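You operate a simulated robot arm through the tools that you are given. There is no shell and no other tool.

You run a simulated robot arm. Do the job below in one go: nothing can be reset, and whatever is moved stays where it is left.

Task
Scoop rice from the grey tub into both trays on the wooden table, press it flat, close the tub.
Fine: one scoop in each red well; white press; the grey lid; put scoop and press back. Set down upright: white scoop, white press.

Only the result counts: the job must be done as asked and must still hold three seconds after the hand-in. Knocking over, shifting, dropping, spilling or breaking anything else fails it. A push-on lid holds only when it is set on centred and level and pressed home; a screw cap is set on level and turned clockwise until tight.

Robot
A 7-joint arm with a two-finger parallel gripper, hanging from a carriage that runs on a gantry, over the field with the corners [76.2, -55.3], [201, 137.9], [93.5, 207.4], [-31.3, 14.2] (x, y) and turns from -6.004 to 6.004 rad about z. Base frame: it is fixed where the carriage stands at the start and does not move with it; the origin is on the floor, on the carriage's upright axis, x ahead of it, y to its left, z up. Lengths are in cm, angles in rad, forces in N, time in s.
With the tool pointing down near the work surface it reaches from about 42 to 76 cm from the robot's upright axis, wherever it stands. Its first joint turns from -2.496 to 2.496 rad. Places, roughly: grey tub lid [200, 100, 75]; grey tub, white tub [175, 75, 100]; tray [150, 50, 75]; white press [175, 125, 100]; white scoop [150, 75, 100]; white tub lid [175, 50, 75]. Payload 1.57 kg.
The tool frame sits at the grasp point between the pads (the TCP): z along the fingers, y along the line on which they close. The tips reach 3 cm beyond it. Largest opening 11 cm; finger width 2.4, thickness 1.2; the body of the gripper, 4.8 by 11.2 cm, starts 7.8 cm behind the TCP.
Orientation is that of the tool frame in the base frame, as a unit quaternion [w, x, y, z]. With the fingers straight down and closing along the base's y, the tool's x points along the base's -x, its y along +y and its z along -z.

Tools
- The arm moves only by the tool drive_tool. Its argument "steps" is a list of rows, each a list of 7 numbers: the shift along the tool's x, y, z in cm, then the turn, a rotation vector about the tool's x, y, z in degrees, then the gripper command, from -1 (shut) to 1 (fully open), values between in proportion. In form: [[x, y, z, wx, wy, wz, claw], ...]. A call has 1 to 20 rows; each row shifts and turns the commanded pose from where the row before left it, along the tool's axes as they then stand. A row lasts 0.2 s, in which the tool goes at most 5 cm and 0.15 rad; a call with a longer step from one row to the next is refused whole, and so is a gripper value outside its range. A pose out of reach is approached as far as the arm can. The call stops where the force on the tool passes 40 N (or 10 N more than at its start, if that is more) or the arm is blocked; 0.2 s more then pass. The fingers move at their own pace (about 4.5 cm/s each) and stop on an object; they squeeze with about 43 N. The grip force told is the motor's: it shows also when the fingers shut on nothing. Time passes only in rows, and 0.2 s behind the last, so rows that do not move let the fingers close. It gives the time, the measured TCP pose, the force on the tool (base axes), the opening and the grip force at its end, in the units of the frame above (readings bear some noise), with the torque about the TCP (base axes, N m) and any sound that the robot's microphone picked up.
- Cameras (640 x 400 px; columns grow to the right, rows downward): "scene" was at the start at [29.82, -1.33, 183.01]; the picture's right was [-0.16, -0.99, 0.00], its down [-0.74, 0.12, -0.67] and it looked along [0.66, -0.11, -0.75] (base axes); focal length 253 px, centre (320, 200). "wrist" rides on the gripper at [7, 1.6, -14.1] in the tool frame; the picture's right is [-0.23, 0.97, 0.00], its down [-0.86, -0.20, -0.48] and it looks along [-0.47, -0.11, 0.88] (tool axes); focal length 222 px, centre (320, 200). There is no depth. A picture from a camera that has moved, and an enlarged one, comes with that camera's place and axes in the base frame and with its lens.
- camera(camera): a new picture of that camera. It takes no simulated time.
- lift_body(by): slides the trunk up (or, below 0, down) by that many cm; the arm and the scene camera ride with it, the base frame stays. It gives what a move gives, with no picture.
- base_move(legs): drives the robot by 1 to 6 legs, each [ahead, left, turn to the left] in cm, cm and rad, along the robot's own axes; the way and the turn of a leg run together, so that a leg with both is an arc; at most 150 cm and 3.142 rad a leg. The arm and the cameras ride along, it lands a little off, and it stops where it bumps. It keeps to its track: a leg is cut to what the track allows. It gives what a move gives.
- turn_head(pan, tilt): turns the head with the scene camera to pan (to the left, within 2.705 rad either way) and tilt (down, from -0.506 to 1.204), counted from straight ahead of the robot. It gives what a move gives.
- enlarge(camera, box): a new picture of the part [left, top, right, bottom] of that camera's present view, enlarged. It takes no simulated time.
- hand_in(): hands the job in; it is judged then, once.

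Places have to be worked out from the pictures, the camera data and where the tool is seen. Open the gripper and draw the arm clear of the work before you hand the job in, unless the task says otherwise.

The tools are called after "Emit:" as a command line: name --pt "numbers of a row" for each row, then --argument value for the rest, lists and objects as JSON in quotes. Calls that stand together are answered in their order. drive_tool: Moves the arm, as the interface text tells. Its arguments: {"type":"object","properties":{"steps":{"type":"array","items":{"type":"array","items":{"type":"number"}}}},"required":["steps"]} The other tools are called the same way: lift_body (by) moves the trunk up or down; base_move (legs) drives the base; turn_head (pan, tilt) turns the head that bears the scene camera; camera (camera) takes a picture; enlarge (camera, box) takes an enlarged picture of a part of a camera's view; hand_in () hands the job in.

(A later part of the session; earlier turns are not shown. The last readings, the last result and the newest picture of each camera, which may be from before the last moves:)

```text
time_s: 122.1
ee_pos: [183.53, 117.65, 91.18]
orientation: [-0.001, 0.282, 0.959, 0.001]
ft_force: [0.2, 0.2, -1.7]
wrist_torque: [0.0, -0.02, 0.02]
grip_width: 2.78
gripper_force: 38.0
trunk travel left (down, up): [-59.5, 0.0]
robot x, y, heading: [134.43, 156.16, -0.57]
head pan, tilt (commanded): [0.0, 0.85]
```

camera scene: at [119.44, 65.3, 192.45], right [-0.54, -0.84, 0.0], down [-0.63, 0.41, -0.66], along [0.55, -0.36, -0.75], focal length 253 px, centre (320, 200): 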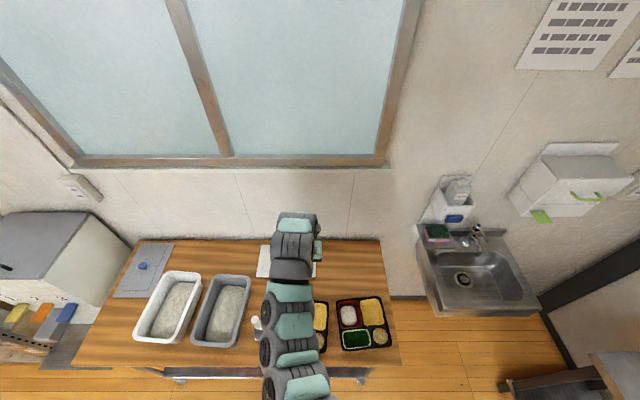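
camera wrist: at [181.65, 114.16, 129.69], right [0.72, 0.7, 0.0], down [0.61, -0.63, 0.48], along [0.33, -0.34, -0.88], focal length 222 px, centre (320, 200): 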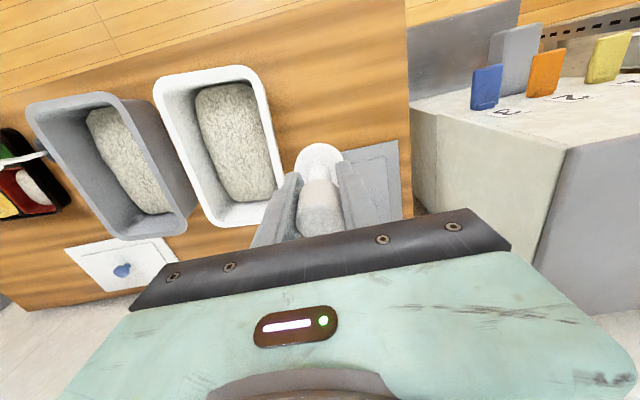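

Emit:
drive_tool --pt "0 0 0.12 0 0 0 -1" --pt "0 0 0.12 0 0 0 -1" --pt "0 0 0.1 0 0 0 -1" --pt "0 0 0 0 0 0 -1"

```text
time_s: 123.1
ee_pos: [183.44, 117.68, 90.91]
orientation: [-0.001, 0.282, 0.959, 0.001]
ft_force: [0.4, 0.7, -2.1]
wrist_torque: [0.05, -0.03, 0.0]
grip_width: 2.77
gripper_force: 38.2
trunk travel left (down, up): [-59.5, 0.0]
robot x, y, heading: [134.78, 156.4, -0.57]
head pan, tilt (commanded): [0.0, 0.85]
```

Still free at 90.9, since the press slid up a little in the grip while pressing. I keep easing down.

Emit:
drive_tool --pt "0 0 0.1 0 0 0 -1" --pt "0 0 0.1 0 0 0 -1" --pt "0 0 0.1 0 0 0 -1" --pt "0 0 0 0 0 0 -1"

```text
time_s: 124.1
ee_pos: [183.5, 117.71, 90.68]
orientation: [0.0, 0.281, 0.96, 0.001]
ft_force: [-0.5, -0.2, -1.3]
wrist_torque: [0.03, 0.03, 0.03]
grip_width: 2.78
gripper_force: 37.8
trunk travel left (down, up): [-59.5, 0.0]
robot x, y, heading: [134.28, 155.94, -0.577]
head pan, tilt (commanded): [0.0, 0.85]
```

Emit:
drive_tool --pt "0 0 0.12 0 0 0 -1" --pt "0 0 0.12 0 0 0 -1" --pt "0 0 0.12 0 0 0 -1" --pt "0 0 0 0 0 0 -1"

Emit:
enlarge --camera "wrist" --box '[220, 100, 420, 240]'

```text
time_s: 125.1
ee_pos: [183.59, 117.73, 90.39]
orientation: [0.0, 0.282, 0.96, 0.001]
ft_force: [-8.1, 6.4, 25.4]
wrist_torque: [-0.01, -0.07, -0.02]
grip_width: 2.75
gripper_force: 38.3
trunk travel left (down, up): [-59.5, 0.0]
robot x, y, heading: [134.7, 156.25, -0.577]
head pan, tilt (commanded): [0.0, 0.85]
```

```text
2.86 times, centred on (320, 170) of wrist
camera zoom: at [178.62, 122.67, 104.43], right [0.72, 0.7, 0.0], down [0.61, -0.63, 0.48], along [0.33, -0.34, -0.88], focal length 635 px, centre (320, 286)
```

zoom: 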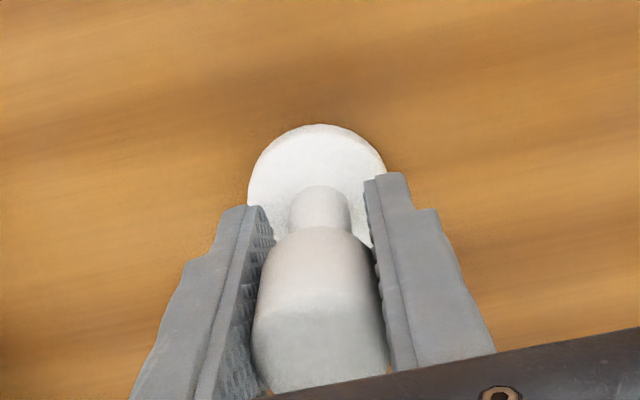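

The press is on the table (25 N). I relieve the load slightly and open the fingers.

Emit:
drive_tool --pt "0 0 -0.12 0 0 0 -1" --pt "0 0 0 0 0 0 -1"

Emit:
drive_tool --pt "0 0 0 0 0 0 -0.42" --pt "0 0 0 0 0 0 -0.36" --pt "0 0 0 0 0 0 -0.2" --pt "0 0 0 0 0 0 0.1" --pt "0 0 0 0 0 0 0.1" --pt "0 0 0 0 0 0 0.1"

Emit:
enlarge --camera "wrist" --box '[220, 100, 420, 240]'

```text
time_s: 125.7
ee_pos: [183.51, 117.67, 90.33]
orientation: [0.0, 0.281, 0.96, 0.001]
ft_force: [1.1, -1.0, 3.1]
wrist_torque: [-0.16, -0.15, -0.01]
grip_width: 2.8
gripper_force: 38.2
trunk travel left (down, up): [-59.5, 0.0]
robot x, y, heading: [134.76, 155.65, -0.576]
head pan, tilt (commanded): [0.0, 0.85]
```

```text
time_s: 127.1
ee_pos: [183.48, 117.68, 90.35]
orientation: [-0.001, 0.282, 0.96, 0.001]
ft_force: [0.2, 0.0, -0.6]
wrist_torque: [-0.03, 0.02, 0.0]
grip_width: 6.04
gripper_force: 0.0
trunk travel left (down, up): [-59.5, 0.0]
robot x, y, heading: [134.34, 155.99, -0.575]
head pan, tilt (commanded): [0.0, 0.85]
```

```text
2.86 times, centred on (320, 170) of wrist
camera zoom: at [178.56, 122.73, 104.44], right [0.72, 0.7, 0.0], down [0.61, -0.63, 0.48], along [0.33, -0.34, -0.88], focal length 635 px, centre (320, 286)
```

zoom: 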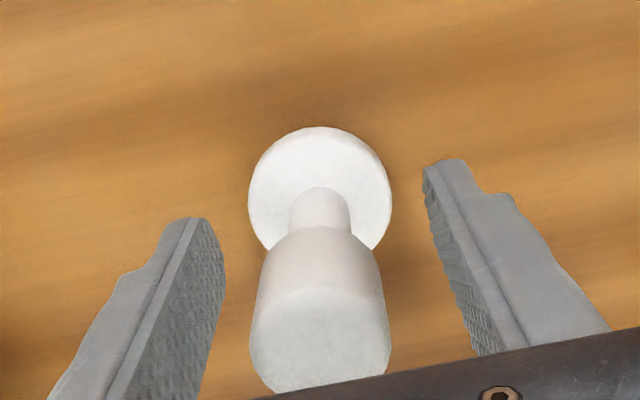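

The press stands upright. I back the gripper up and away from it.

Emit:
drive_tool --pt "0 0 -1.5 0 0 0 0.1" --pt "0 0 -2.5 0 0 0 0.1" --pt "0 0 -3 0 0 0 0.1" --pt "0 0 -3 0 0 0 0.1" --pt "-1 0 -3 0 0 0 0.1" --pt "-1.2 0 -3 0 0 0 0.1" --pt "-1.2 0 -3 0 0 0 0.1" --pt "-1.2 0 -3 0 0 0 0.1" --pt "-1.2 0 -3 0 0 0 0.1" --pt "0 0 0 0 0 0 0.1"

Emit:
camera --camera "wrist"

Emit:
camera --camera "scene"

```text
time_s: 129.3
ee_pos: [188.54, 114.63, 115.31]
orientation: [-0.001, 0.281, 0.96, 0.001]
ft_force: [0.4, 0.1, -0.6]
wrist_torque: [-0.02, 0.01, -0.03]
grip_width: 6.05
gripper_force: 0.1
trunk travel left (down, up): [-59.5, 0.0]
robot x, y, heading: [134.69, 155.93, -0.569]
head pan, tilt (commanded): [0.0, 0.85]
```

```text
taken
camera wrist: at [183.53, 119.56, 129.31], right [0.72, 0.7, 0.0], down [0.61, -0.63, 0.48], along [0.33, -0.34, -0.88], focal length 222 px, centre (320, 200)
```

wrist: 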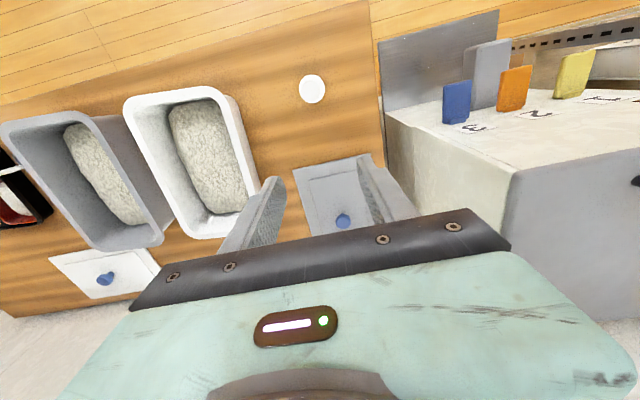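

```text
taken
camera scene: at [159.78, 139.82, 192.45], right [-0.54, -0.84, 0.0], down [-0.63, 0.41, -0.66], along [0.55, -0.36, -0.75], focal length 253 px, centre (320, 200)
```

scene: 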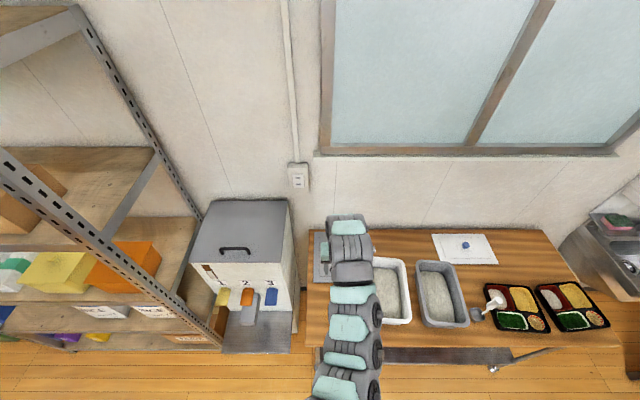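

The press stands in place. Before fetching the lid I want an exact fix on the grey tub, so I move the wrist camera to look straight down on it.

Emit:
base_move --legs '[[-12, 0, 0], [0, -43.5, 0]]'

Emit:
camera --camera "wrist"

Emit:
enlarge --camera "wrist" --box '[200, 20, 480, 200]'

```text
time_s: 132.8
ee_pos: [154.63, 84.52, 115.18]
orientation: [-0.001, 0.284, 0.959, 0.001]
ft_force: [-0.3, 0.4, -0.3]
wrist_torque: [0.0, 0.0, 0.01]
grip_width: 6.06
gripper_force: 0.1
trunk travel left (down, up): [-59.5, 0.0]
robot x, y, heading: [101.35, 126.28, -0.578]
head pan, tilt (commanded): [0.0, 0.85]
```

```text
taken
camera wrist: at [149.64, 89.53, 129.3], right [0.72, 0.69, 0.0], down [0.61, -0.63, 0.48], along [0.33, -0.34, -0.88], focal length 222 px, centre (320, 200)
```

wrist: 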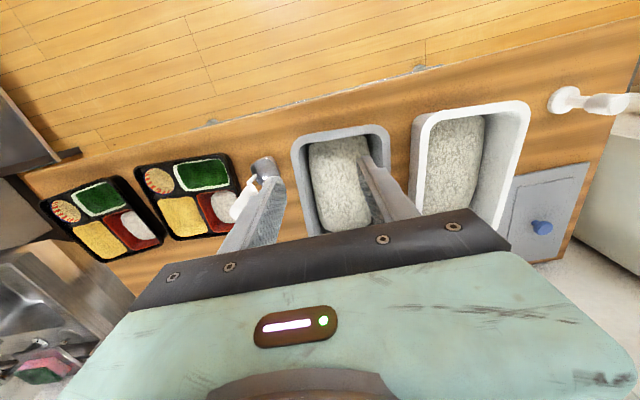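

```text
2.22 times, centred on (340, 110) of wrist
camera zoom: at [149.64, 89.53, 129.3], right [0.72, 0.69, 0.0], down [0.61, -0.63, 0.48], along [0.33, -0.34, -0.88], focal length 494 px, centre (276, 400)
```

zoom: 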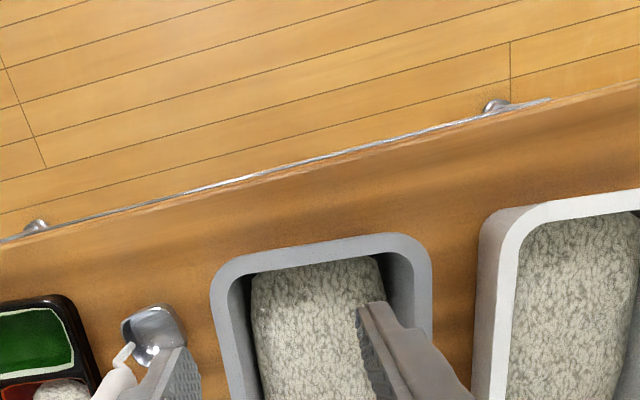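

The image top faces me, so I need to be farther forward. I drive ahead 17 cm.

Emit:
base_move --legs '[[17, 0, 0]]'

Emit:
camera --camera "wrist"

Emit:
enlarge --camera "wrist" --box '[220, 0, 460, 170]'

```text
time_s: 134.2
ee_pos: [168.71, 75.2, 115.06]
orientation: [-0.001, 0.285, 0.959, 0.001]
ft_force: [0.2, -1.1, -0.4]
wrist_torque: [0.02, -0.04, 0.0]
grip_width: 6.08
gripper_force: 0.0
trunk travel left (down, up): [-59.5, 0.0]
robot x, y, heading: [115.01, 117.18, -0.578]
head pan, tilt (commanded): [0.0, 0.85]
```

```text
taken
camera wrist: at [163.74, 80.25, 129.29], right [0.72, 0.69, 0.0], down [0.61, -0.63, 0.48], along [0.33, -0.34, -0.88], focal length 222 px, centre (320, 200)
```

wrist: 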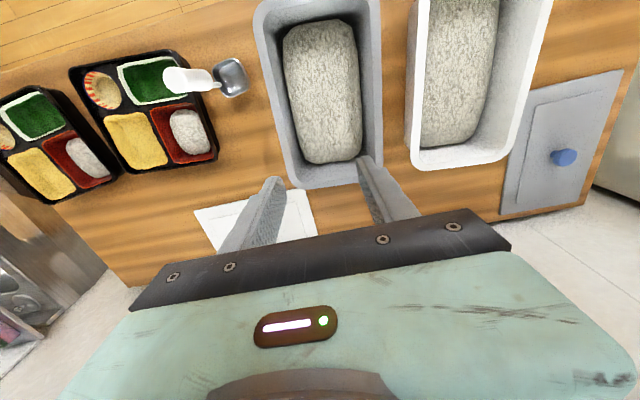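

```text
2.35 times, centred on (340, 85) of wrist
camera zoom: at [163.74, 80.25, 129.29], right [0.72, 0.69, 0.0], down [0.61, -0.63, 0.48], along [0.33, -0.34, -0.88], focal length 523 px, centre (273, 471)
```

zoom: 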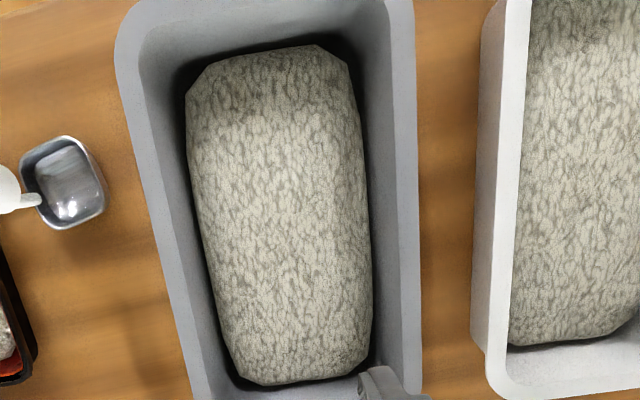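

The tub is nearly under the camera. I take sharper crops of its corners.

Emit:
enlarge --camera "wrist" --box '[250, 110, 410, 210]'

Emit:
enlarge --camera "wrist" --box '[240, 0, 400, 100]'

Emit:
enlarge --camera "scene" --box '[180, 200, 420, 350]'

```text
4.00 times, centred on (330, 160) of wrist
camera zoom: at [163.74, 80.25, 129.29], right [0.72, 0.69, 0.0], down [0.61, -0.63, 0.48], along [0.33, -0.34, -0.88], focal length 888 px, centre (280, 360)
```

zoom: 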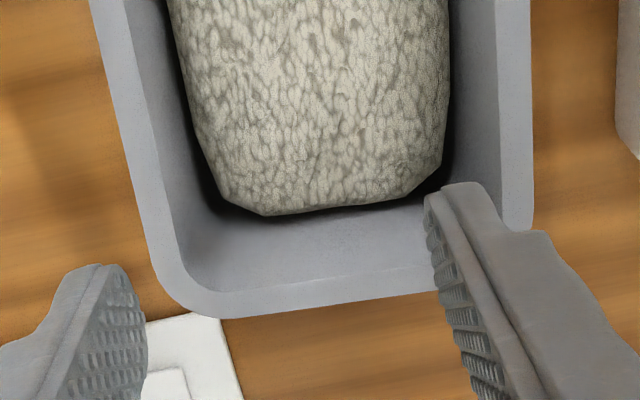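

```text
4.00 times, centred on (320, 50) of wrist
camera zoom: at [163.74, 80.25, 129.29], right [0.72, 0.69, 0.0], down [0.61, -0.63, 0.48], along [0.33, -0.34, -0.88], focal length 888 px, centre (320, 800)
```

zoom: 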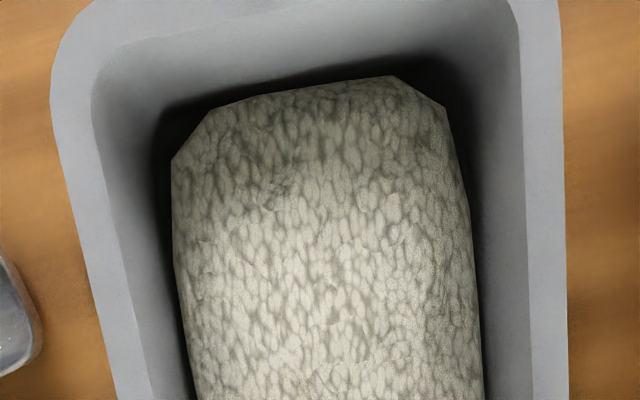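

```text
2.67 times, centred on (300, 275) of scene
camera zoom: at [140.13, 100.68, 192.45], right [-0.55, -0.84, 0.0], down [-0.63, 0.41, -0.66], along [0.55, -0.36, -0.75], focal length 675 px, centre (373, 0)
```

zoom: 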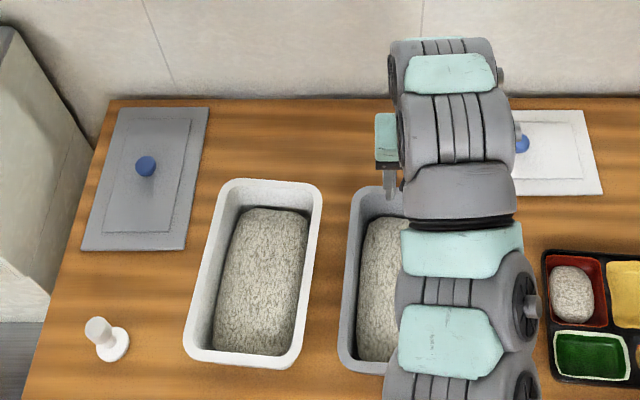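

The grey tub's rim centre fixes at about (166.45, 78.7) with heading ≈ -0.65. The lid's centre and knob are at about (206.2, 103.4) with heading ≈ -0.57. I drive over toward the lid.

Emit:
base_move --legs '[[0, 29, 0], [24, 0, 0]]'

Emit:
camera --camera "wrist"

Emit:
enlarge --camera "wrist" --box '[300, 0, 560, 180]'

```text
time_s: 137.6
ee_pos: [204.72, 86.54, 115.11]
orientation: [0.0, 0.285, 0.959, 0.001]
ft_force: [-0.1, -0.5, -0.2]
wrist_torque: [0.02, -0.02, -0.02]
grip_width: 6.09
gripper_force: 0.1
trunk travel left (down, up): [-59.5, 0.0]
robot x, y, heading: [151.2, 128.45, -0.577]
head pan, tilt (commanded): [0.0, 0.85]
```

```text
taken
camera wrist: at [199.86, 91.64, 129.29], right [0.72, 0.69, 0.0], down [0.61, -0.64, 0.48], along [0.33, -0.34, -0.88], focal length 222 px, centre (320, 200)
```

wrist: 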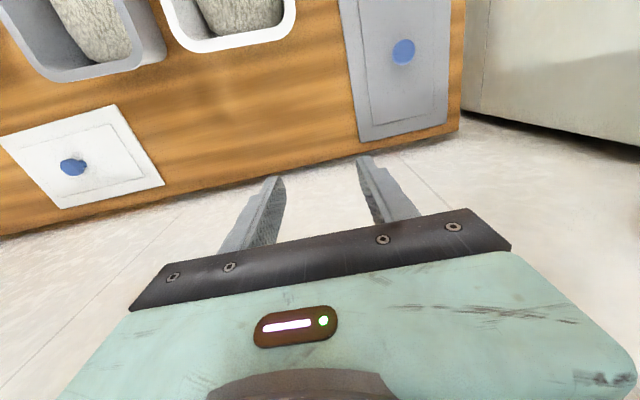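

```text
2.22 times, centred on (430, 90) of wrist
camera zoom: at [199.86, 91.64, 129.29], right [0.72, 0.69, 0.0], down [0.61, -0.64, 0.48], along [0.33, -0.34, -0.88], focal length 494 px, centre (76, 444)
```

zoom: 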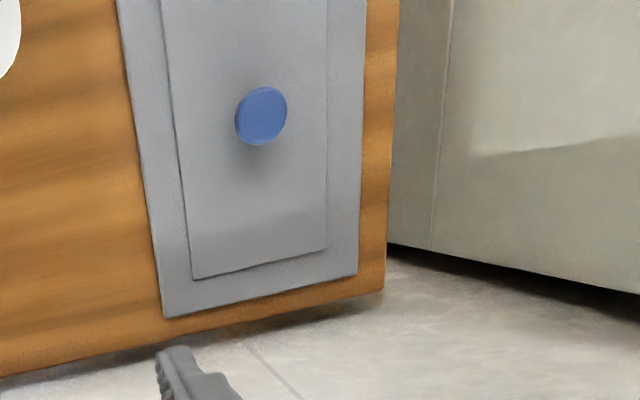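

The knob is at about (206.5, 103.25). I move over it, staying clear of the dispenser on the left, and descend to about z≈97.5.

Emit:
drive_tool --pt "0 3.5 0 0 0 0 0.1" --pt "0 4 0 0 0 0 0.1" --pt "0 4 0 0 0 0 0.1" --pt "0 3.5 1 0 0 0 0.1" --pt "0 0 3.5 0 0 0 0.1" --pt "0 0 3.5 0 0 0 0.1" --pt "2 0 3 0 0 0 0.1" --pt "2 0 3 0 0 0 0.1" --pt "2 0 2 0 0 0 0.1" --pt "1.57 0 1.5 0 0 0 0.1" --pt "0 0 0 0 0 0 0.1"

Emit:
camera --camera "wrist"

Emit:
enlarge --camera "wrist" --box '[220, 80, 420, 220]'

```text
time_s: 140.0
ee_pos: [206.66, 103.31, 97.8]
orientation: [-0.002, 0.286, 0.958, 0.001]
ft_force: [0.1, -0.6, 0.4]
wrist_torque: [0.01, -0.04, -0.01]
grip_width: 6.03
gripper_force: 0.0
trunk travel left (down, up): [-59.5, 0.0]
robot x, y, heading: [151.14, 128.39, -0.578]
head pan, tilt (commanded): [0.0, 0.85]
```

```text
taken
camera wrist: at [201.67, 108.34, 111.83], right [0.72, 0.69, 0.0], down [0.61, -0.64, 0.48], along [0.33, -0.34, -0.88], focal length 222 px, centre (320, 200)
```

wrist: 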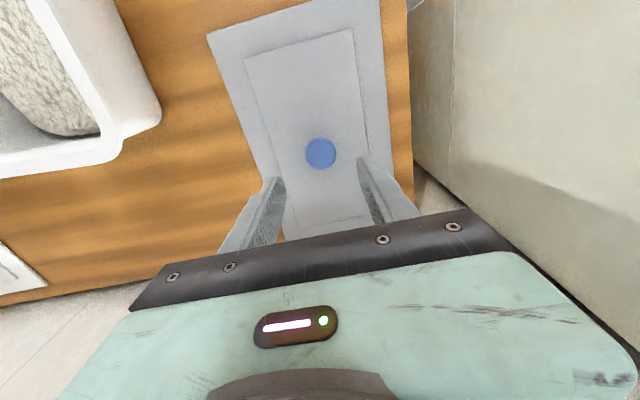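

```text
2.86 times, centred on (320, 150) of wrist
camera zoom: at [201.67, 108.34, 111.83], right [0.72, 0.69, 0.0], down [0.61, -0.64, 0.48], along [0.33, -0.34, -0.88], focal length 635 px, centre (320, 343)
```

zoom: 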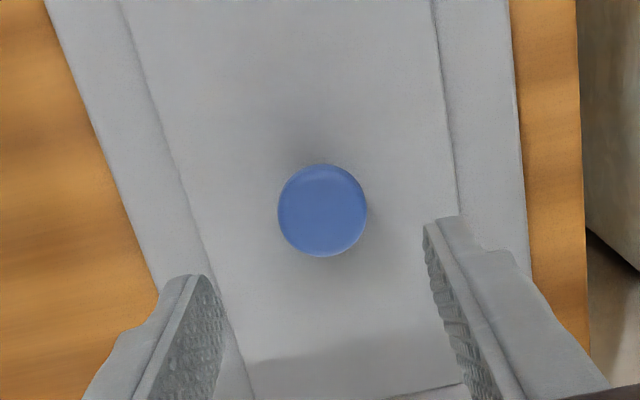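

The tool is centred over the knob and the lid edges run parallel to the tool. I go down around the knob.

Emit:
drive_tool --pt "0.1 0 2.5 0 0 0 0.1" --pt "0 0 2.5 0 0 0 0.1" --pt "0 0 1.5 0 0 0 0.1" --pt "0 0 1 0 0 0 0.1" --pt "0 0 0 0 0 0 0.1"

Emit:
camera --camera "wrist"

Emit:
enlarge --camera "wrist" --box '[220, 100, 420, 240]'

```text
time_s: 141.2
ee_pos: [206.61, 103.41, 90.2]
orientation: [0.0, 0.285, 0.959, 0.002]
ft_force: [0.3, -1.1, -0.1]
wrist_torque: [0.01, -0.01, 0.02]
grip_width: 6.03
gripper_force: 0.1
trunk travel left (down, up): [-59.5, 0.0]
robot x, y, heading: [151.3, 128.67, -0.579]
head pan, tilt (commanded): [0.0, 0.85]
```

```text
taken
camera wrist: at [201.64, 108.44, 104.33], right [0.72, 0.69, 0.0], down [0.61, -0.64, 0.48], along [0.33, -0.34, -0.88], focal length 222 px, centre (320, 200)
```

wrist: 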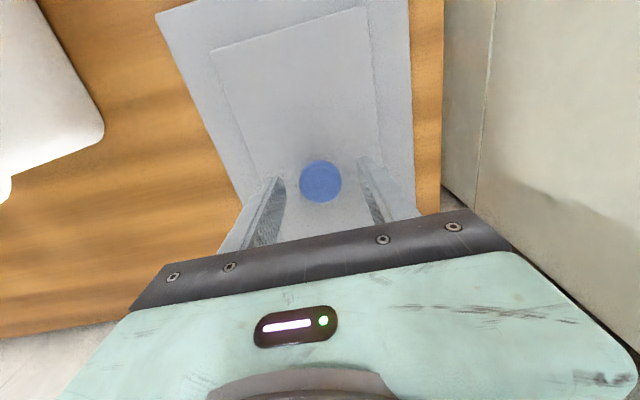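

```text
2.86 times, centred on (320, 170) of wrist
camera zoom: at [201.64, 108.44, 104.33], right [0.72, 0.69, 0.0], down [0.61, -0.64, 0.48], along [0.33, -0.34, -0.88], focal length 635 px, centre (320, 286)
```

zoom: 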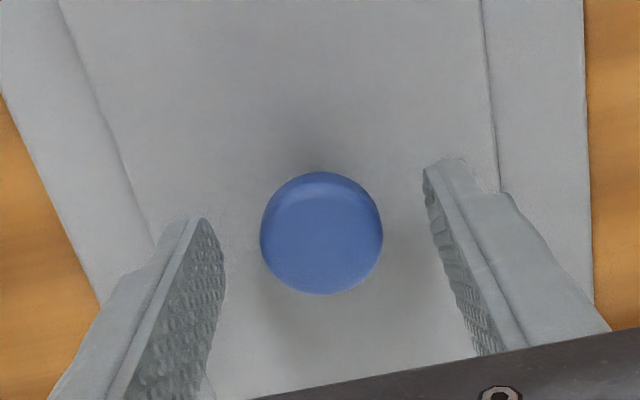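

The knob is low, its top near z≈88. I ease down in small steps to seat the fingertips close to the lid surface without pressing on it.

Emit:
drive_tool --pt "-0.2 0 0.3 0 0 0 0.1" --pt "0 0 0.3 0 0 0 0.1" --pt "0 0 0.2 0 0 0 0.1" --pt "0 0 0 0 0 0 0.1"

Emit:
enlarge --camera "wrist" --box '[220, 100, 420, 240]'

```text
time_s: 142.2
ee_pos: [206.72, 103.27, 89.43]
orientation: [-0.002, 0.286, 0.958, 0.001]
ft_force: [0.1, 0.2, 0.4]
wrist_torque: [-0.01, 0.01, 0.0]
grip_width: 6.05
gripper_force: 0.1
trunk travel left (down, up): [-59.5, 0.0]
robot x, y, heading: [151.21, 128.46, -0.58]
head pan, tilt (commanded): [0.0, 0.85]
```

```text
2.86 times, centred on (320, 170) of wrist
camera zoom: at [201.77, 108.35, 103.52], right [0.72, 0.69, 0.0], down [0.61, -0.64, 0.48], along [0.33, -0.34, -0.88], focal length 635 px, centre (320, 286)
```

zoom: 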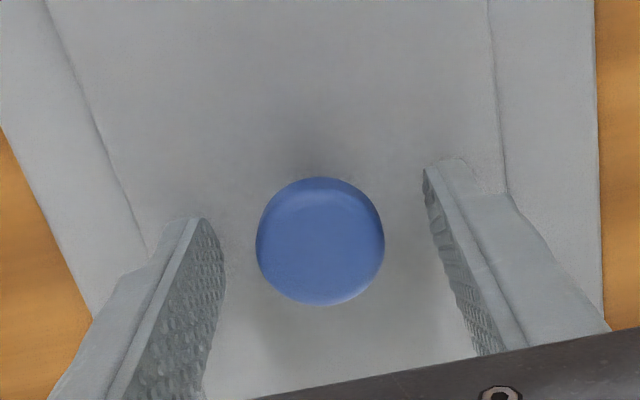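

No contact yet at fingertip z≈86.4. I continue in 0.15 to 0.2 cm steps.

Emit:
drive_tool --pt "0 0 0.2 0 0 0 0.1" --pt "0 0 0.15 0 0 0 0.1" --pt "0 0 0.15 0 0 0 0.1" --pt "0 0 0 0 0 0 0.1"

```text
time_s: 143.2
ee_pos: [206.54, 103.25, 89.03]
orientation: [0.0, 0.286, 0.958, 0.001]
ft_force: [0.1, -0.1, 0.3]
wrist_torque: [-0.01, 0.01, 0.02]
grip_width: 6.07
gripper_force: 0.0
trunk travel left (down, up): [-59.5, 0.0]
robot x, y, heading: [151.49, 128.83, -0.583]
head pan, tilt (commanded): [0.0, 0.85]
```

Emit:
drive_tool --pt "0 0 0.15 0 0 0 0.1" --pt "0 0 0.15 0 0 0 0.1" --pt "0 0 0 0 0 0 0.1"

Emit:
enlarge --camera "wrist" --box '[220, 100, 420, 240]'

```text
time_s: 144.0
ee_pos: [206.67, 103.3, 88.68]
orientation: [-0.001, 0.286, 0.958, 0.002]
ft_force: [-7.5, 2.8, 18.9]
wrist_torque: [-0.08, 0.29, -0.08]
grip_width: 6.06
gripper_force: 0.0
trunk travel left (down, up): [-59.5, 0.0]
robot x, y, heading: [150.99, 128.58, -0.582]
head pan, tilt (commanded): [0.0, 0.85]
```

```text
2.86 times, centred on (320, 170) of wrist
camera zoom: at [201.76, 108.35, 102.77], right [0.72, 0.69, 0.0], down [0.61, -0.64, 0.48], along [0.33, -0.34, -0.88], focal length 635 px, centre (320, 286)
```

zoom: 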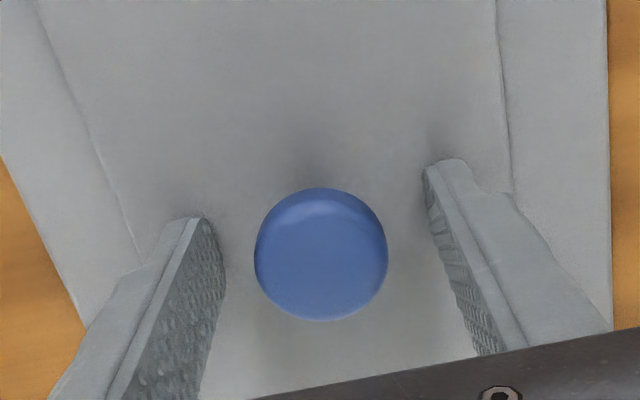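

The fingertips touched the lid panel at TCP z≈88.7. I raise 0.25 cm and close on the knob.

Emit:
drive_tool --pt "0 0 -0.25 0 0 0 0.1" --pt "0 0 0 0 0 0 -0.2" --pt "0 0 0 0 0 0 -0.35" --pt "0 0 0 0 0 0 -1" --pt "0 0 0 0 0 0 -1" --pt "0 0 0 0 0 0 -1"

Emit:
enlarge --camera "wrist" --box '[220, 100, 420, 240]'

```text
time_s: 145.4
ee_pos: [206.68, 103.25, 88.82]
orientation: [0.0, 0.285, 0.958, 0.001]
ft_force: [0.9, 0.9, 0.2]
wrist_torque: [0.0, -0.03, 0.0]
grip_width: 3.21
gripper_force: 38.9
trunk travel left (down, up): [-59.5, 0.0]
robot x, y, heading: [151.5, 128.16, -0.582]
head pan, tilt (commanded): [0.0, 0.85]
```

```text
2.86 times, centred on (320, 170) of wrist
camera zoom: at [201.76, 108.37, 102.97], right [0.72, 0.69, 0.0], down [0.61, -0.64, 0.48], along [0.33, -0.34, -0.88], focal length 635 px, centre (320, 286)
```

zoom: 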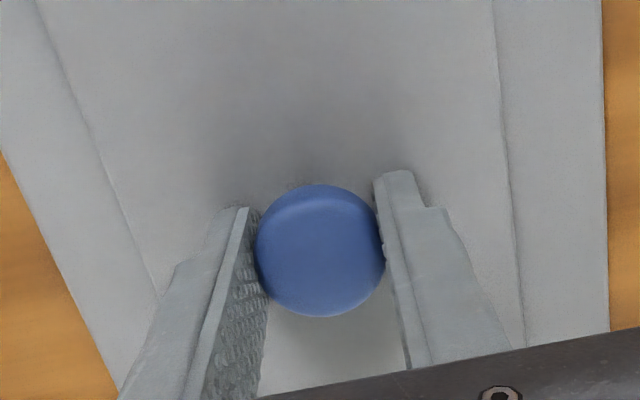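

The knob is gripped (3.2 cm, 39 N). I lift slowly and check that the lid stays level.

Emit:
drive_tool --pt "0 0 -0.5 0 0 0 -1" --pt "0 0 -1 0 0 0 -1" --pt "0 0 -1.5 0 0 0 -1" --pt "0 0 -2 0 0 0 -1" --pt "0 0 0 0 0 0 -1"

Emit:
camera --camera "wrist"

Emit:
camera --camera "scene"

```text
time_s: 146.6
ee_pos: [206.7, 103.17, 93.87]
orientation: [-0.001, 0.286, 0.958, 0.001]
ft_force: [-0.2, -0.8, -0.8]
wrist_torque: [0.05, 0.0, 0.01]
grip_width: 3.23
gripper_force: 40.4
trunk travel left (down, up): [-59.5, 0.0]
robot x, y, heading: [151.39, 128.48, -0.579]
head pan, tilt (commanded): [0.0, 0.85]
```

```text
taken
camera wrist: at [201.81, 108.31, 108.02], right [0.72, 0.69, 0.0], down [0.61, -0.64, 0.48], along [0.33, -0.34, -0.88], focal length 222 px, centre (320, 200)
```

wrist: 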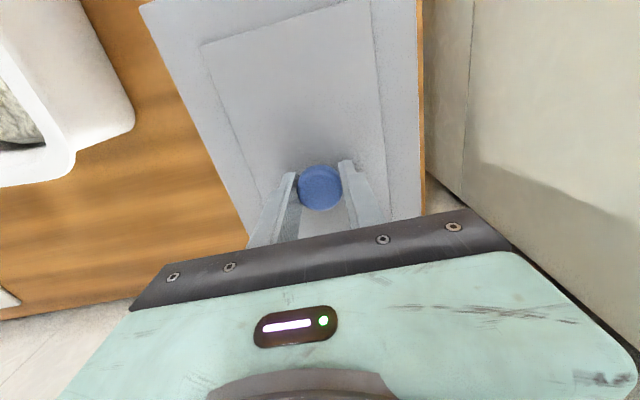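

```text
taken
camera scene: at [176.3, 112.11, 192.45], right [-0.55, -0.84, 0.0], down [-0.63, 0.41, -0.66], along [0.55, -0.36, -0.75], focal length 253 px, centre (320, 200)
```

scene: 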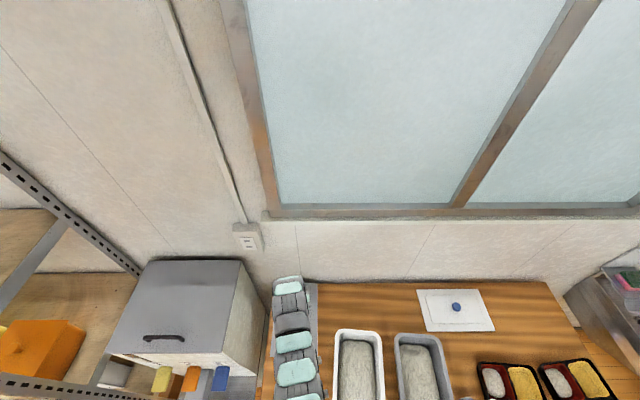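

I compare the same crop as before the lift to see whether the lid moved with the gripper.

Emit:
enlarge --camera "wrist" --box '[220, 100, 420, 240]'

Emit:
enlarge --camera "wrist" --box '[120, 0, 440, 200]'

```text
2.86 times, centred on (320, 170) of wrist
camera zoom: at [201.81, 108.31, 108.02], right [0.72, 0.69, 0.0], down [0.61, -0.64, 0.48], along [0.33, -0.34, -0.88], focal length 635 px, centre (320, 286)
```

zoom: 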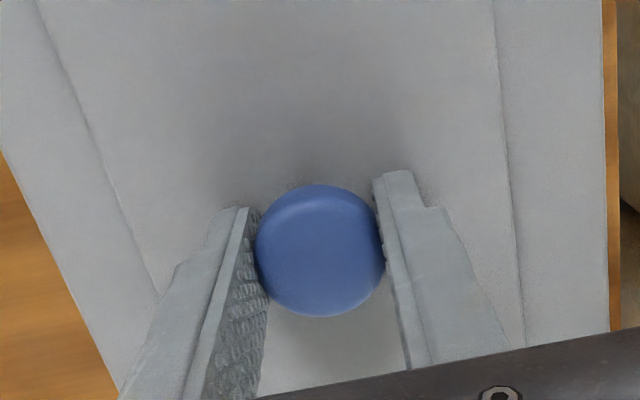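

```text
2.00 times, centred on (280, 100) of wrist
camera zoom: at [201.81, 108.31, 108.02], right [0.72, 0.69, 0.0], down [0.61, -0.64, 0.48], along [0.33, -0.34, -0.88], focal length 444 px, centre (400, 400)
```

zoom: 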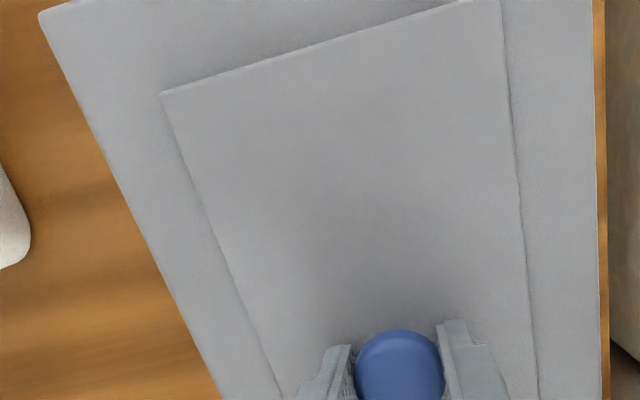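

The lid sits level and centred under the gripper, and its crop is identical to before the lift. The wall is close behind it and the press stands in front, so I back off 7 cm first. Then I lift and strafe toward the grey tub.

Emit:
base_move --legs '[[-7, 0, 0]]'

Emit:
drive_tool --pt "0 0 -1.5 0 0 0 -1" --pt "-0.3 0 -2 0 0 0 -1" --pt "-0.6 0 -2 0 0 0 -1" --pt "-0.8 0 -2 0 0 0 -1" --pt "-0.8 0 -2 0 0 0 -1" --pt "-0.8 0 -2 0 0 0 -1" --pt "-0.7 0 -1.5 0 0 0 -1" --pt "0 0 0 0 0 0 -1"

Emit:
camera --camera "wrist"

```text
time_s: 147.6
ee_pos: [200.89, 107.14, 93.92]
orientation: [-0.001, 0.285, 0.958, 0.001]
ft_force: [0.0, -0.2, 0.2]
wrist_torque: [-0.03, 0.0, 0.01]
grip_width: 3.21
gripper_force: 40.5
trunk travel left (down, up): [-59.5, 0.0]
robot x, y, heading: [145.47, 132.49, -0.585]
head pan, tilt (commanded): [0.0, 0.85]
```

```text
time_s: 149.4
ee_pos: [204.35, 104.82, 106.84]
orientation: [-0.001, 0.285, 0.959, 0.001]
ft_force: [0.4, 0.2, -0.6]
wrist_torque: [0.0, 0.01, 0.0]
grip_width: 3.21
gripper_force: 40.4
trunk travel left (down, up): [-59.5, 0.0]
robot x, y, heading: [145.67, 132.13, -0.578]
head pan, tilt (commanded): [0.0, 0.85]
```

```text
taken
camera wrist: at [199.39, 109.94, 120.93], right [0.72, 0.69, 0.0], down [0.61, -0.64, 0.48], along [0.33, -0.34, -0.88], focal length 222 px, centre (320, 200)
```

wrist: 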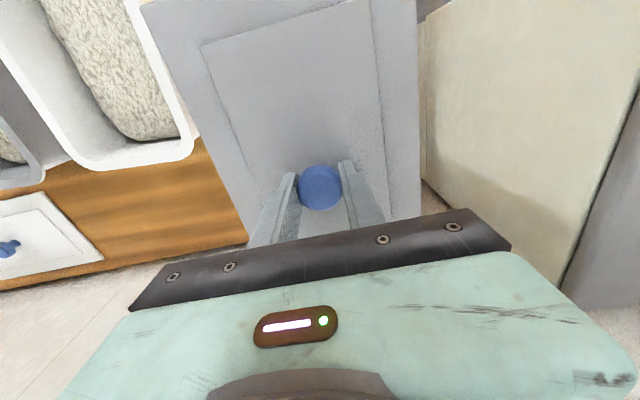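

The lid is still steady in the grip at bottom height ≈102.8. I strafe 42.5 cm to the tub's cross position, then retreat over it.

Emit:
base_move --legs '[[0, -42.5, 0]]'

Emit:
base_move --legs '[[-17.4, 0, 0]]'

Emit:
camera --camera "wrist"

Emit:
camera --camera "scene"

```text
time_s: 152.0
ee_pos: [181.14, 69.46, 106.84]
orientation: [-0.001, 0.286, 0.958, 0.001]
ft_force: [-0.1, 0.0, -0.9]
wrist_torque: [0.02, 0.01, 0.0]
grip_width: 3.21
gripper_force: 40.5
trunk travel left (down, up): [-59.5, 0.0]
robot x, y, heading: [121.96, 96.9, -0.582]
head pan, tilt (commanded): [0.0, 0.85]
```

```text
time_s: 153.5
ee_pos: [166.59, 79.0, 106.97]
orientation: [0.0, 0.285, 0.958, 0.001]
ft_force: [-0.7, -0.1, -0.3]
wrist_torque: [0.03, -0.02, 0.01]
grip_width: 3.24
gripper_force: 40.0
trunk travel left (down, up): [-59.5, 0.0]
robot x, y, heading: [107.69, 106.48, -0.58]
head pan, tilt (commanded): [0.0, 0.85]
```

```text
taken
camera wrist: at [161.76, 84.08, 120.92], right [0.72, 0.69, 0.0], down [0.61, -0.64, 0.48], along [0.33, -0.34, -0.88], focal length 222 px, centre (320, 200)
```

wrist: 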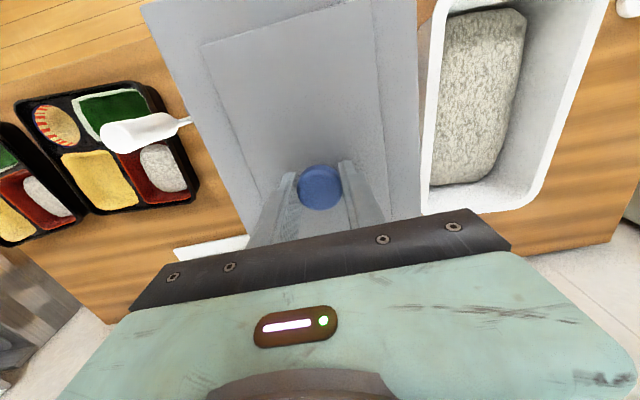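

```text
taken
camera scene: at [132.86, 90.06, 192.45], right [-0.55, -0.84, 0.0], down [-0.63, 0.41, -0.66], along [0.55, -0.36, -0.75], focal length 253 px, centre (320, 200)
```

scene: 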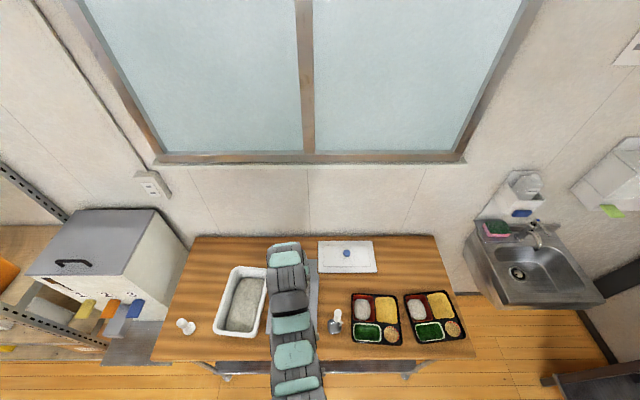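

The lid is over the tub, about 0.3 cm too far left. I correct that, turn 4.5° clockwise to match the tub's heading, and re-measure.

Emit:
drive_tool --pt "0 -0.3 0 0 0 1.5 -1" --pt "0 0 0 0 0 1.5 -1" --pt "0 0 0 0 0 1.5 -1" --pt "0 0 0 0 0 0 -1" --pt "0 0 0 0 0 0 -1"

Emit:
camera --camera "wrist"

Emit:
enlarge --camera "wrist" --box '[120, 0, 440, 200]'

```text
time_s: 154.7
ee_pos: [166.57, 78.84, 106.75]
orientation: [-0.001, 0.323, 0.946, 0.001]
ft_force: [0.3, 0.2, -0.4]
wrist_torque: [0.0, -0.02, -0.01]
grip_width: 3.22
gripper_force: 40.9
trunk travel left (down, up): [-59.5, 0.0]
robot x, y, heading: [107.71, 106.4, -0.581]
head pan, tilt (commanded): [0.0, 0.85]
```

```text
taken
camera wrist: at [162.01, 84.19, 120.91], right [0.78, 0.63, 0.0], down [0.56, -0.68, 0.48], along [0.3, -0.37, -0.88], focal length 222 px, centre (320, 200)
```

wrist: 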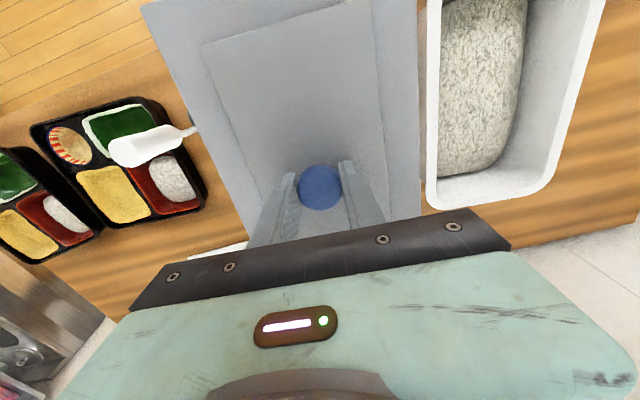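

```text
2.00 times, centred on (280, 100) of wrist
camera zoom: at [162.01, 84.19, 120.91], right [0.78, 0.63, 0.0], down [0.56, -0.68, 0.48], along [0.3, -0.37, -0.88], focal length 444 px, centre (400, 400)
```

zoom: 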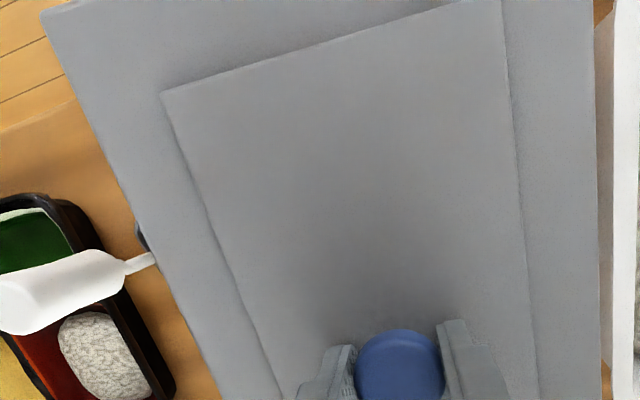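

The tool is at (166.57, 78.7) with heading -0.658, matching the tub. I descend to just above the rim and look.

Emit:
drive_tool --pt "0 0 1.5 0 0 0 -1" --pt "0 0 1.5 0 0 0 -1" --pt "0 0 1.5 0 0 0 -1" --pt "0 0 1 0 0 0 -1" --pt "0 0 0 0 0 0 -1"

Emit:
camera --camera "wrist"

Emit:
enlarge --camera "scene" --box '[200, 220, 360, 370]'

```text
time_s: 155.9
ee_pos: [166.51, 78.81, 101.27]
orientation: [-0.001, 0.323, 0.946, 0.001]
ft_force: [-0.2, -0.1, -0.7]
wrist_torque: [0.0, -0.02, 0.0]
grip_width: 3.23
gripper_force: 40.4
trunk travel left (down, up): [-59.5, 0.0]
robot x, y, heading: [107.74, 106.76, -0.586]
head pan, tilt (commanded): [0.0, 0.85]
```

```text
taken
camera wrist: at [162.0, 84.21, 115.41], right [0.78, 0.63, 0.0], down [0.56, -0.68, 0.48], along [0.3, -0.37, -0.88], focal length 222 px, centre (320, 200)
```

wrist: 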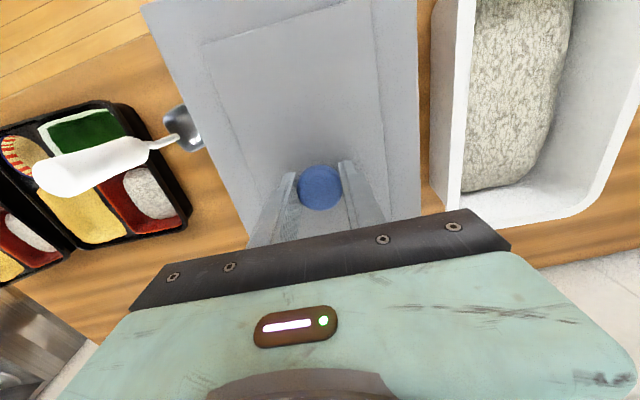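

```text
2.67 times, centred on (280, 295) of scene
camera zoom: at [132.86, 90.06, 192.45], right [-0.55, -0.84, 0.0], down [-0.63, 0.41, -0.66], along [0.55, -0.36, -0.75], focal length 675 px, centre (427, -53)
```

zoom: 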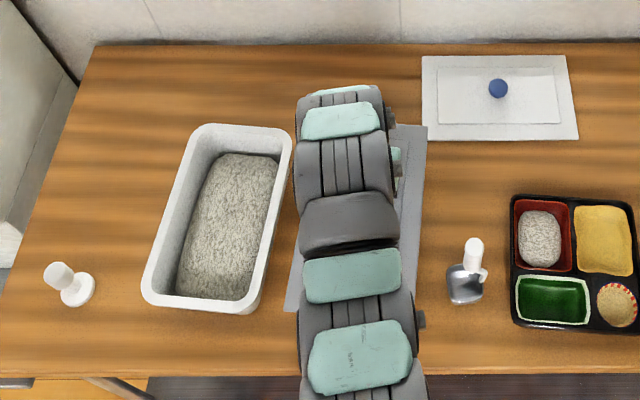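

Nothing of the tub protrudes beyond the lid on any visible side. I lower in small steps to find first contact.

Emit:
drive_tool --pt "0 0 0.4 0 0 0 -1" --pt "0 0 0.4 0 0 0 -1" --pt "0 0 0.2 0 0 0 -1" --pt "0 0 0 0 0 0 -1"

```text
time_s: 156.9
ee_pos: [166.58, 78.78, 100.34]
orientation: [-0.001, 0.323, 0.946, 0.001]
ft_force: [-0.1, -0.5, -0.1]
wrist_torque: [-0.03, 0.05, 0.03]
grip_width: 3.19
gripper_force: 40.1
trunk travel left (down, up): [-59.5, 0.0]
robot x, y, heading: [107.89, 106.42, -0.579]
head pan, tilt (commanded): [0.0, 0.85]
```

Emit:
drive_tool --pt "0 0 0.2 0 0 0 -1" --pt "0 0 0.2 0 0 0 -1" --pt "0 0 0.15 0 0 0 -1" --pt "0 0 0 0 0 0 -1"

```text
time_s: 157.9
ee_pos: [166.49, 78.67, 99.82]
orientation: [-0.001, 0.323, 0.946, 0.002]
ft_force: [0.7, 0.0, -0.2]
wrist_torque: [0.0, -0.02, 0.05]
grip_width: 3.22
gripper_force: 40.7
trunk travel left (down, up): [-59.5, 0.0]
robot x, y, heading: [107.97, 106.5, -0.579]
head pan, tilt (commanded): [0.0, 0.85]
```

Still free at z≈99.8. I continue.

Emit:
drive_tool --pt "0 0 0.15 0 0 0 -1" --pt "0 0 0.15 0 0 0 -1" --pt "0 0 0.15 0 0 0 -1" --pt "0 0 0 0 0 0 -1"

```text
time_s: 158.9
ee_pos: [166.57, 78.87, 99.32]
orientation: [0.0, 0.323, 0.946, 0.001]
ft_force: [0.4, -0.1, -1.1]
wrist_torque: [0.02, 0.0, -0.01]
grip_width: 3.23
gripper_force: 40.6
trunk travel left (down, up): [-59.5, 0.0]
robot x, y, heading: [107.97, 106.43, -0.577]
head pan, tilt (commanded): [0.0, 0.85]
```

Emit:
drive_tool --pt "0 0 0.15 0 0 0 -1" --pt "0 0 0.15 0 0 0 -1" --pt "0 0 0.15 0 0 0 -1" --pt "0 0 0 0 0 0 -1"

Emit:
camera --camera "wrist"

```text
time_s: 159.9
ee_pos: [166.47, 78.86, 98.93]
orientation: [0.0, 0.323, 0.947, 0.002]
ft_force: [0.6, -0.4, -0.4]
wrist_torque: [-0.01, 0.0, -0.01]
grip_width: 3.21
gripper_force: 40.6
trunk travel left (down, up): [-59.5, 0.0]
robot x, y, heading: [107.9, 106.44, -0.582]
head pan, tilt (commanded): [0.0, 0.85]
```

```text
taken
camera wrist: at [162.01, 84.22, 112.96], right [0.78, 0.63, 0.0], down [0.56, -0.68, 0.48], along [0.3, -0.37, -0.88], focal length 222 px, centre (320, 200)
```

wrist: 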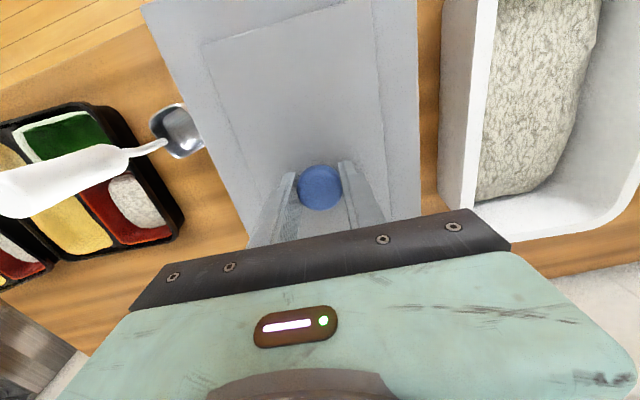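

Emit:
drive_tool --pt "0 0 0.15 0 0 0 -1" --pt "0 0 0.15 0 0 0 -1" --pt "0 0 0.15 0 0 0 -1" --pt "0 0 0 0 0 0 -1"

```text
time_s: 160.9
ee_pos: [166.37, 78.77, 98.45]
orientation: [-0.001, 0.323, 0.947, 0.002]
ft_force: [0.5, -0.9, -0.8]
wrist_torque: [-0.03, 0.02, 0.0]
grip_width: 3.2
gripper_force: 40.4
trunk travel left (down, up): [-59.5, 0.0]
robot x, y, heading: [108.02, 106.6, -0.575]
head pan, tilt (commanded): [0.0, 0.85]
```

Still free at 98.45. I continue carefully.

Emit:
drive_tool --pt "0 0 0.15 0 0 0 -1" --pt "0 0 0.15 0 0 0 -1" --pt "0 0 0 0 0 0 -1"

Emit:
drive_tool --pt "0 0 0.12 0 0 0 -1" --pt "0 0 0.12 0 0 0 -1" --pt "0 0 0 0 0 0 -1"

```text
time_s: 161.7
ee_pos: [166.44, 78.75, 98.15]
orientation: [-0.001, 0.324, 0.946, 0.002]
ft_force: [-0.2, 0.3, -0.5]
wrist_torque: [-0.02, 0.01, -0.03]
grip_width: 3.22
gripper_force: 40.9
trunk travel left (down, up): [-59.5, 0.0]
robot x, y, heading: [107.85, 106.44, -0.581]
head pan, tilt (commanded): [0.0, 0.85]
```

```text
time_s: 162.5
ee_pos: [166.56, 78.85, 97.92]
orientation: [-0.002, 0.323, 0.946, 0.001]
ft_force: [-1.2, 0.0, -0.6]
wrist_torque: [-0.05, -0.03, -0.02]
grip_width: 3.22
gripper_force: 40.3
trunk travel left (down, up): [-59.5, 0.0]
robot x, y, heading: [107.98, 106.52, -0.58]
head pan, tilt (commanded): [0.0, 0.85]
```

I take a look to see how the lid sits relative to the tub now.

Emit:
enlarge --camera "wrist" --box '[120, 0, 440, 200]'

Emit:
enlarge --camera "scene" --box '[230, 240, 350, 340]'

```text
2.00 times, centred on (280, 100) of wrist
camera zoom: at [161.99, 84.21, 112.0], right [0.78, 0.63, 0.0], down [0.56, -0.68, 0.48], along [0.3, -0.37, -0.88], focal length 444 px, centre (400, 400)
```

zoom: 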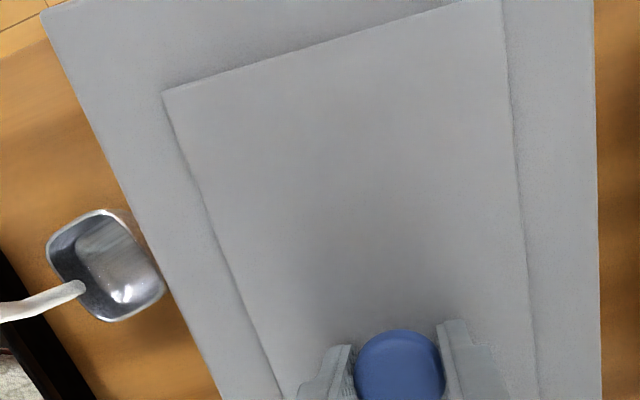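

```text
4.00 times, centred on (290, 290) of scene
camera zoom: at [132.86, 90.06, 192.45], right [-0.55, -0.84, 0.0], down [-0.63, 0.41, -0.66], along [0.55, -0.36, -0.75], focal length 1012 px, centre (440, -160)
```

zoom: 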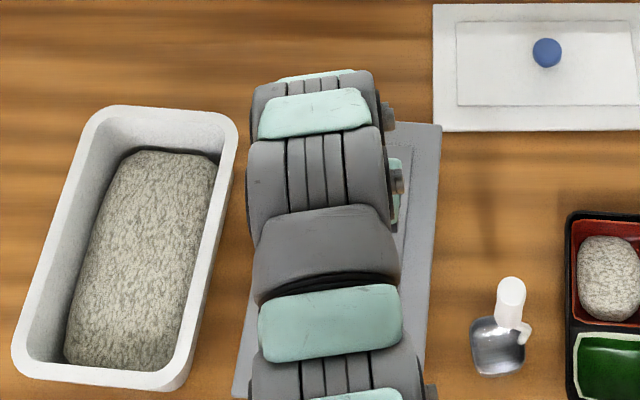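

Re-triangulating the rims puts them at z≈94, lower than I thought, and the tub centre about 0.5 cm further forward at (166.9, 78.45). I raise slightly, shift 0.5 cm forward, and lower again.

Emit:
drive_tool --pt "0 0 -0.6 0 0 0 -1" --pt "-0.25 0 0 0 0 0 -1" --pt "-0.25 0 0 0 0 0 -1" --pt "0 0 0.3 0 0 0 -1" --pt "0 0 0.3 0 0 0 -1" --pt "0 0 0 0 0 0 -1"

Emit:
drive_tool --pt "0 0 0.12 0 0 0 -1" --pt "0 0 0.12 0 0 0 -1" --pt "0 0 0 0 0 0 -1"

```text
time_s: 163.9
ee_pos: [166.94, 78.5, 97.99]
orientation: [-0.001, 0.323, 0.946, 0.0]
ft_force: [0.5, -0.1, 0.0]
wrist_torque: [0.0, 0.05, 0.03]
grip_width: 3.21
gripper_force: 40.4
trunk travel left (down, up): [-59.5, 0.0]
robot x, y, heading: [107.53, 106.36, -0.583]
head pan, tilt (commanded): [0.0, 0.85]
```

```text
time_s: 164.4
ee_pos: [166.91, 78.52, 97.93]
orientation: [-0.003, 0.323, 0.947, 0.002]
ft_force: [-11.4, 5.3, 19.3]
wrist_torque: [-0.11, -0.03, -0.09]
grip_width: 3.23
gripper_force: 40.9
trunk travel left (down, up): [-59.5, 0.0]
robot x, y, heading: [107.64, 106.78, -0.579]
head pan, tilt (commanded): [0.0, 0.85]
heard: snap
stopped in row 2: the force on the tool passed its limit at 46 N (the readings are from after the stop); the commanded pose is now the measured one
```

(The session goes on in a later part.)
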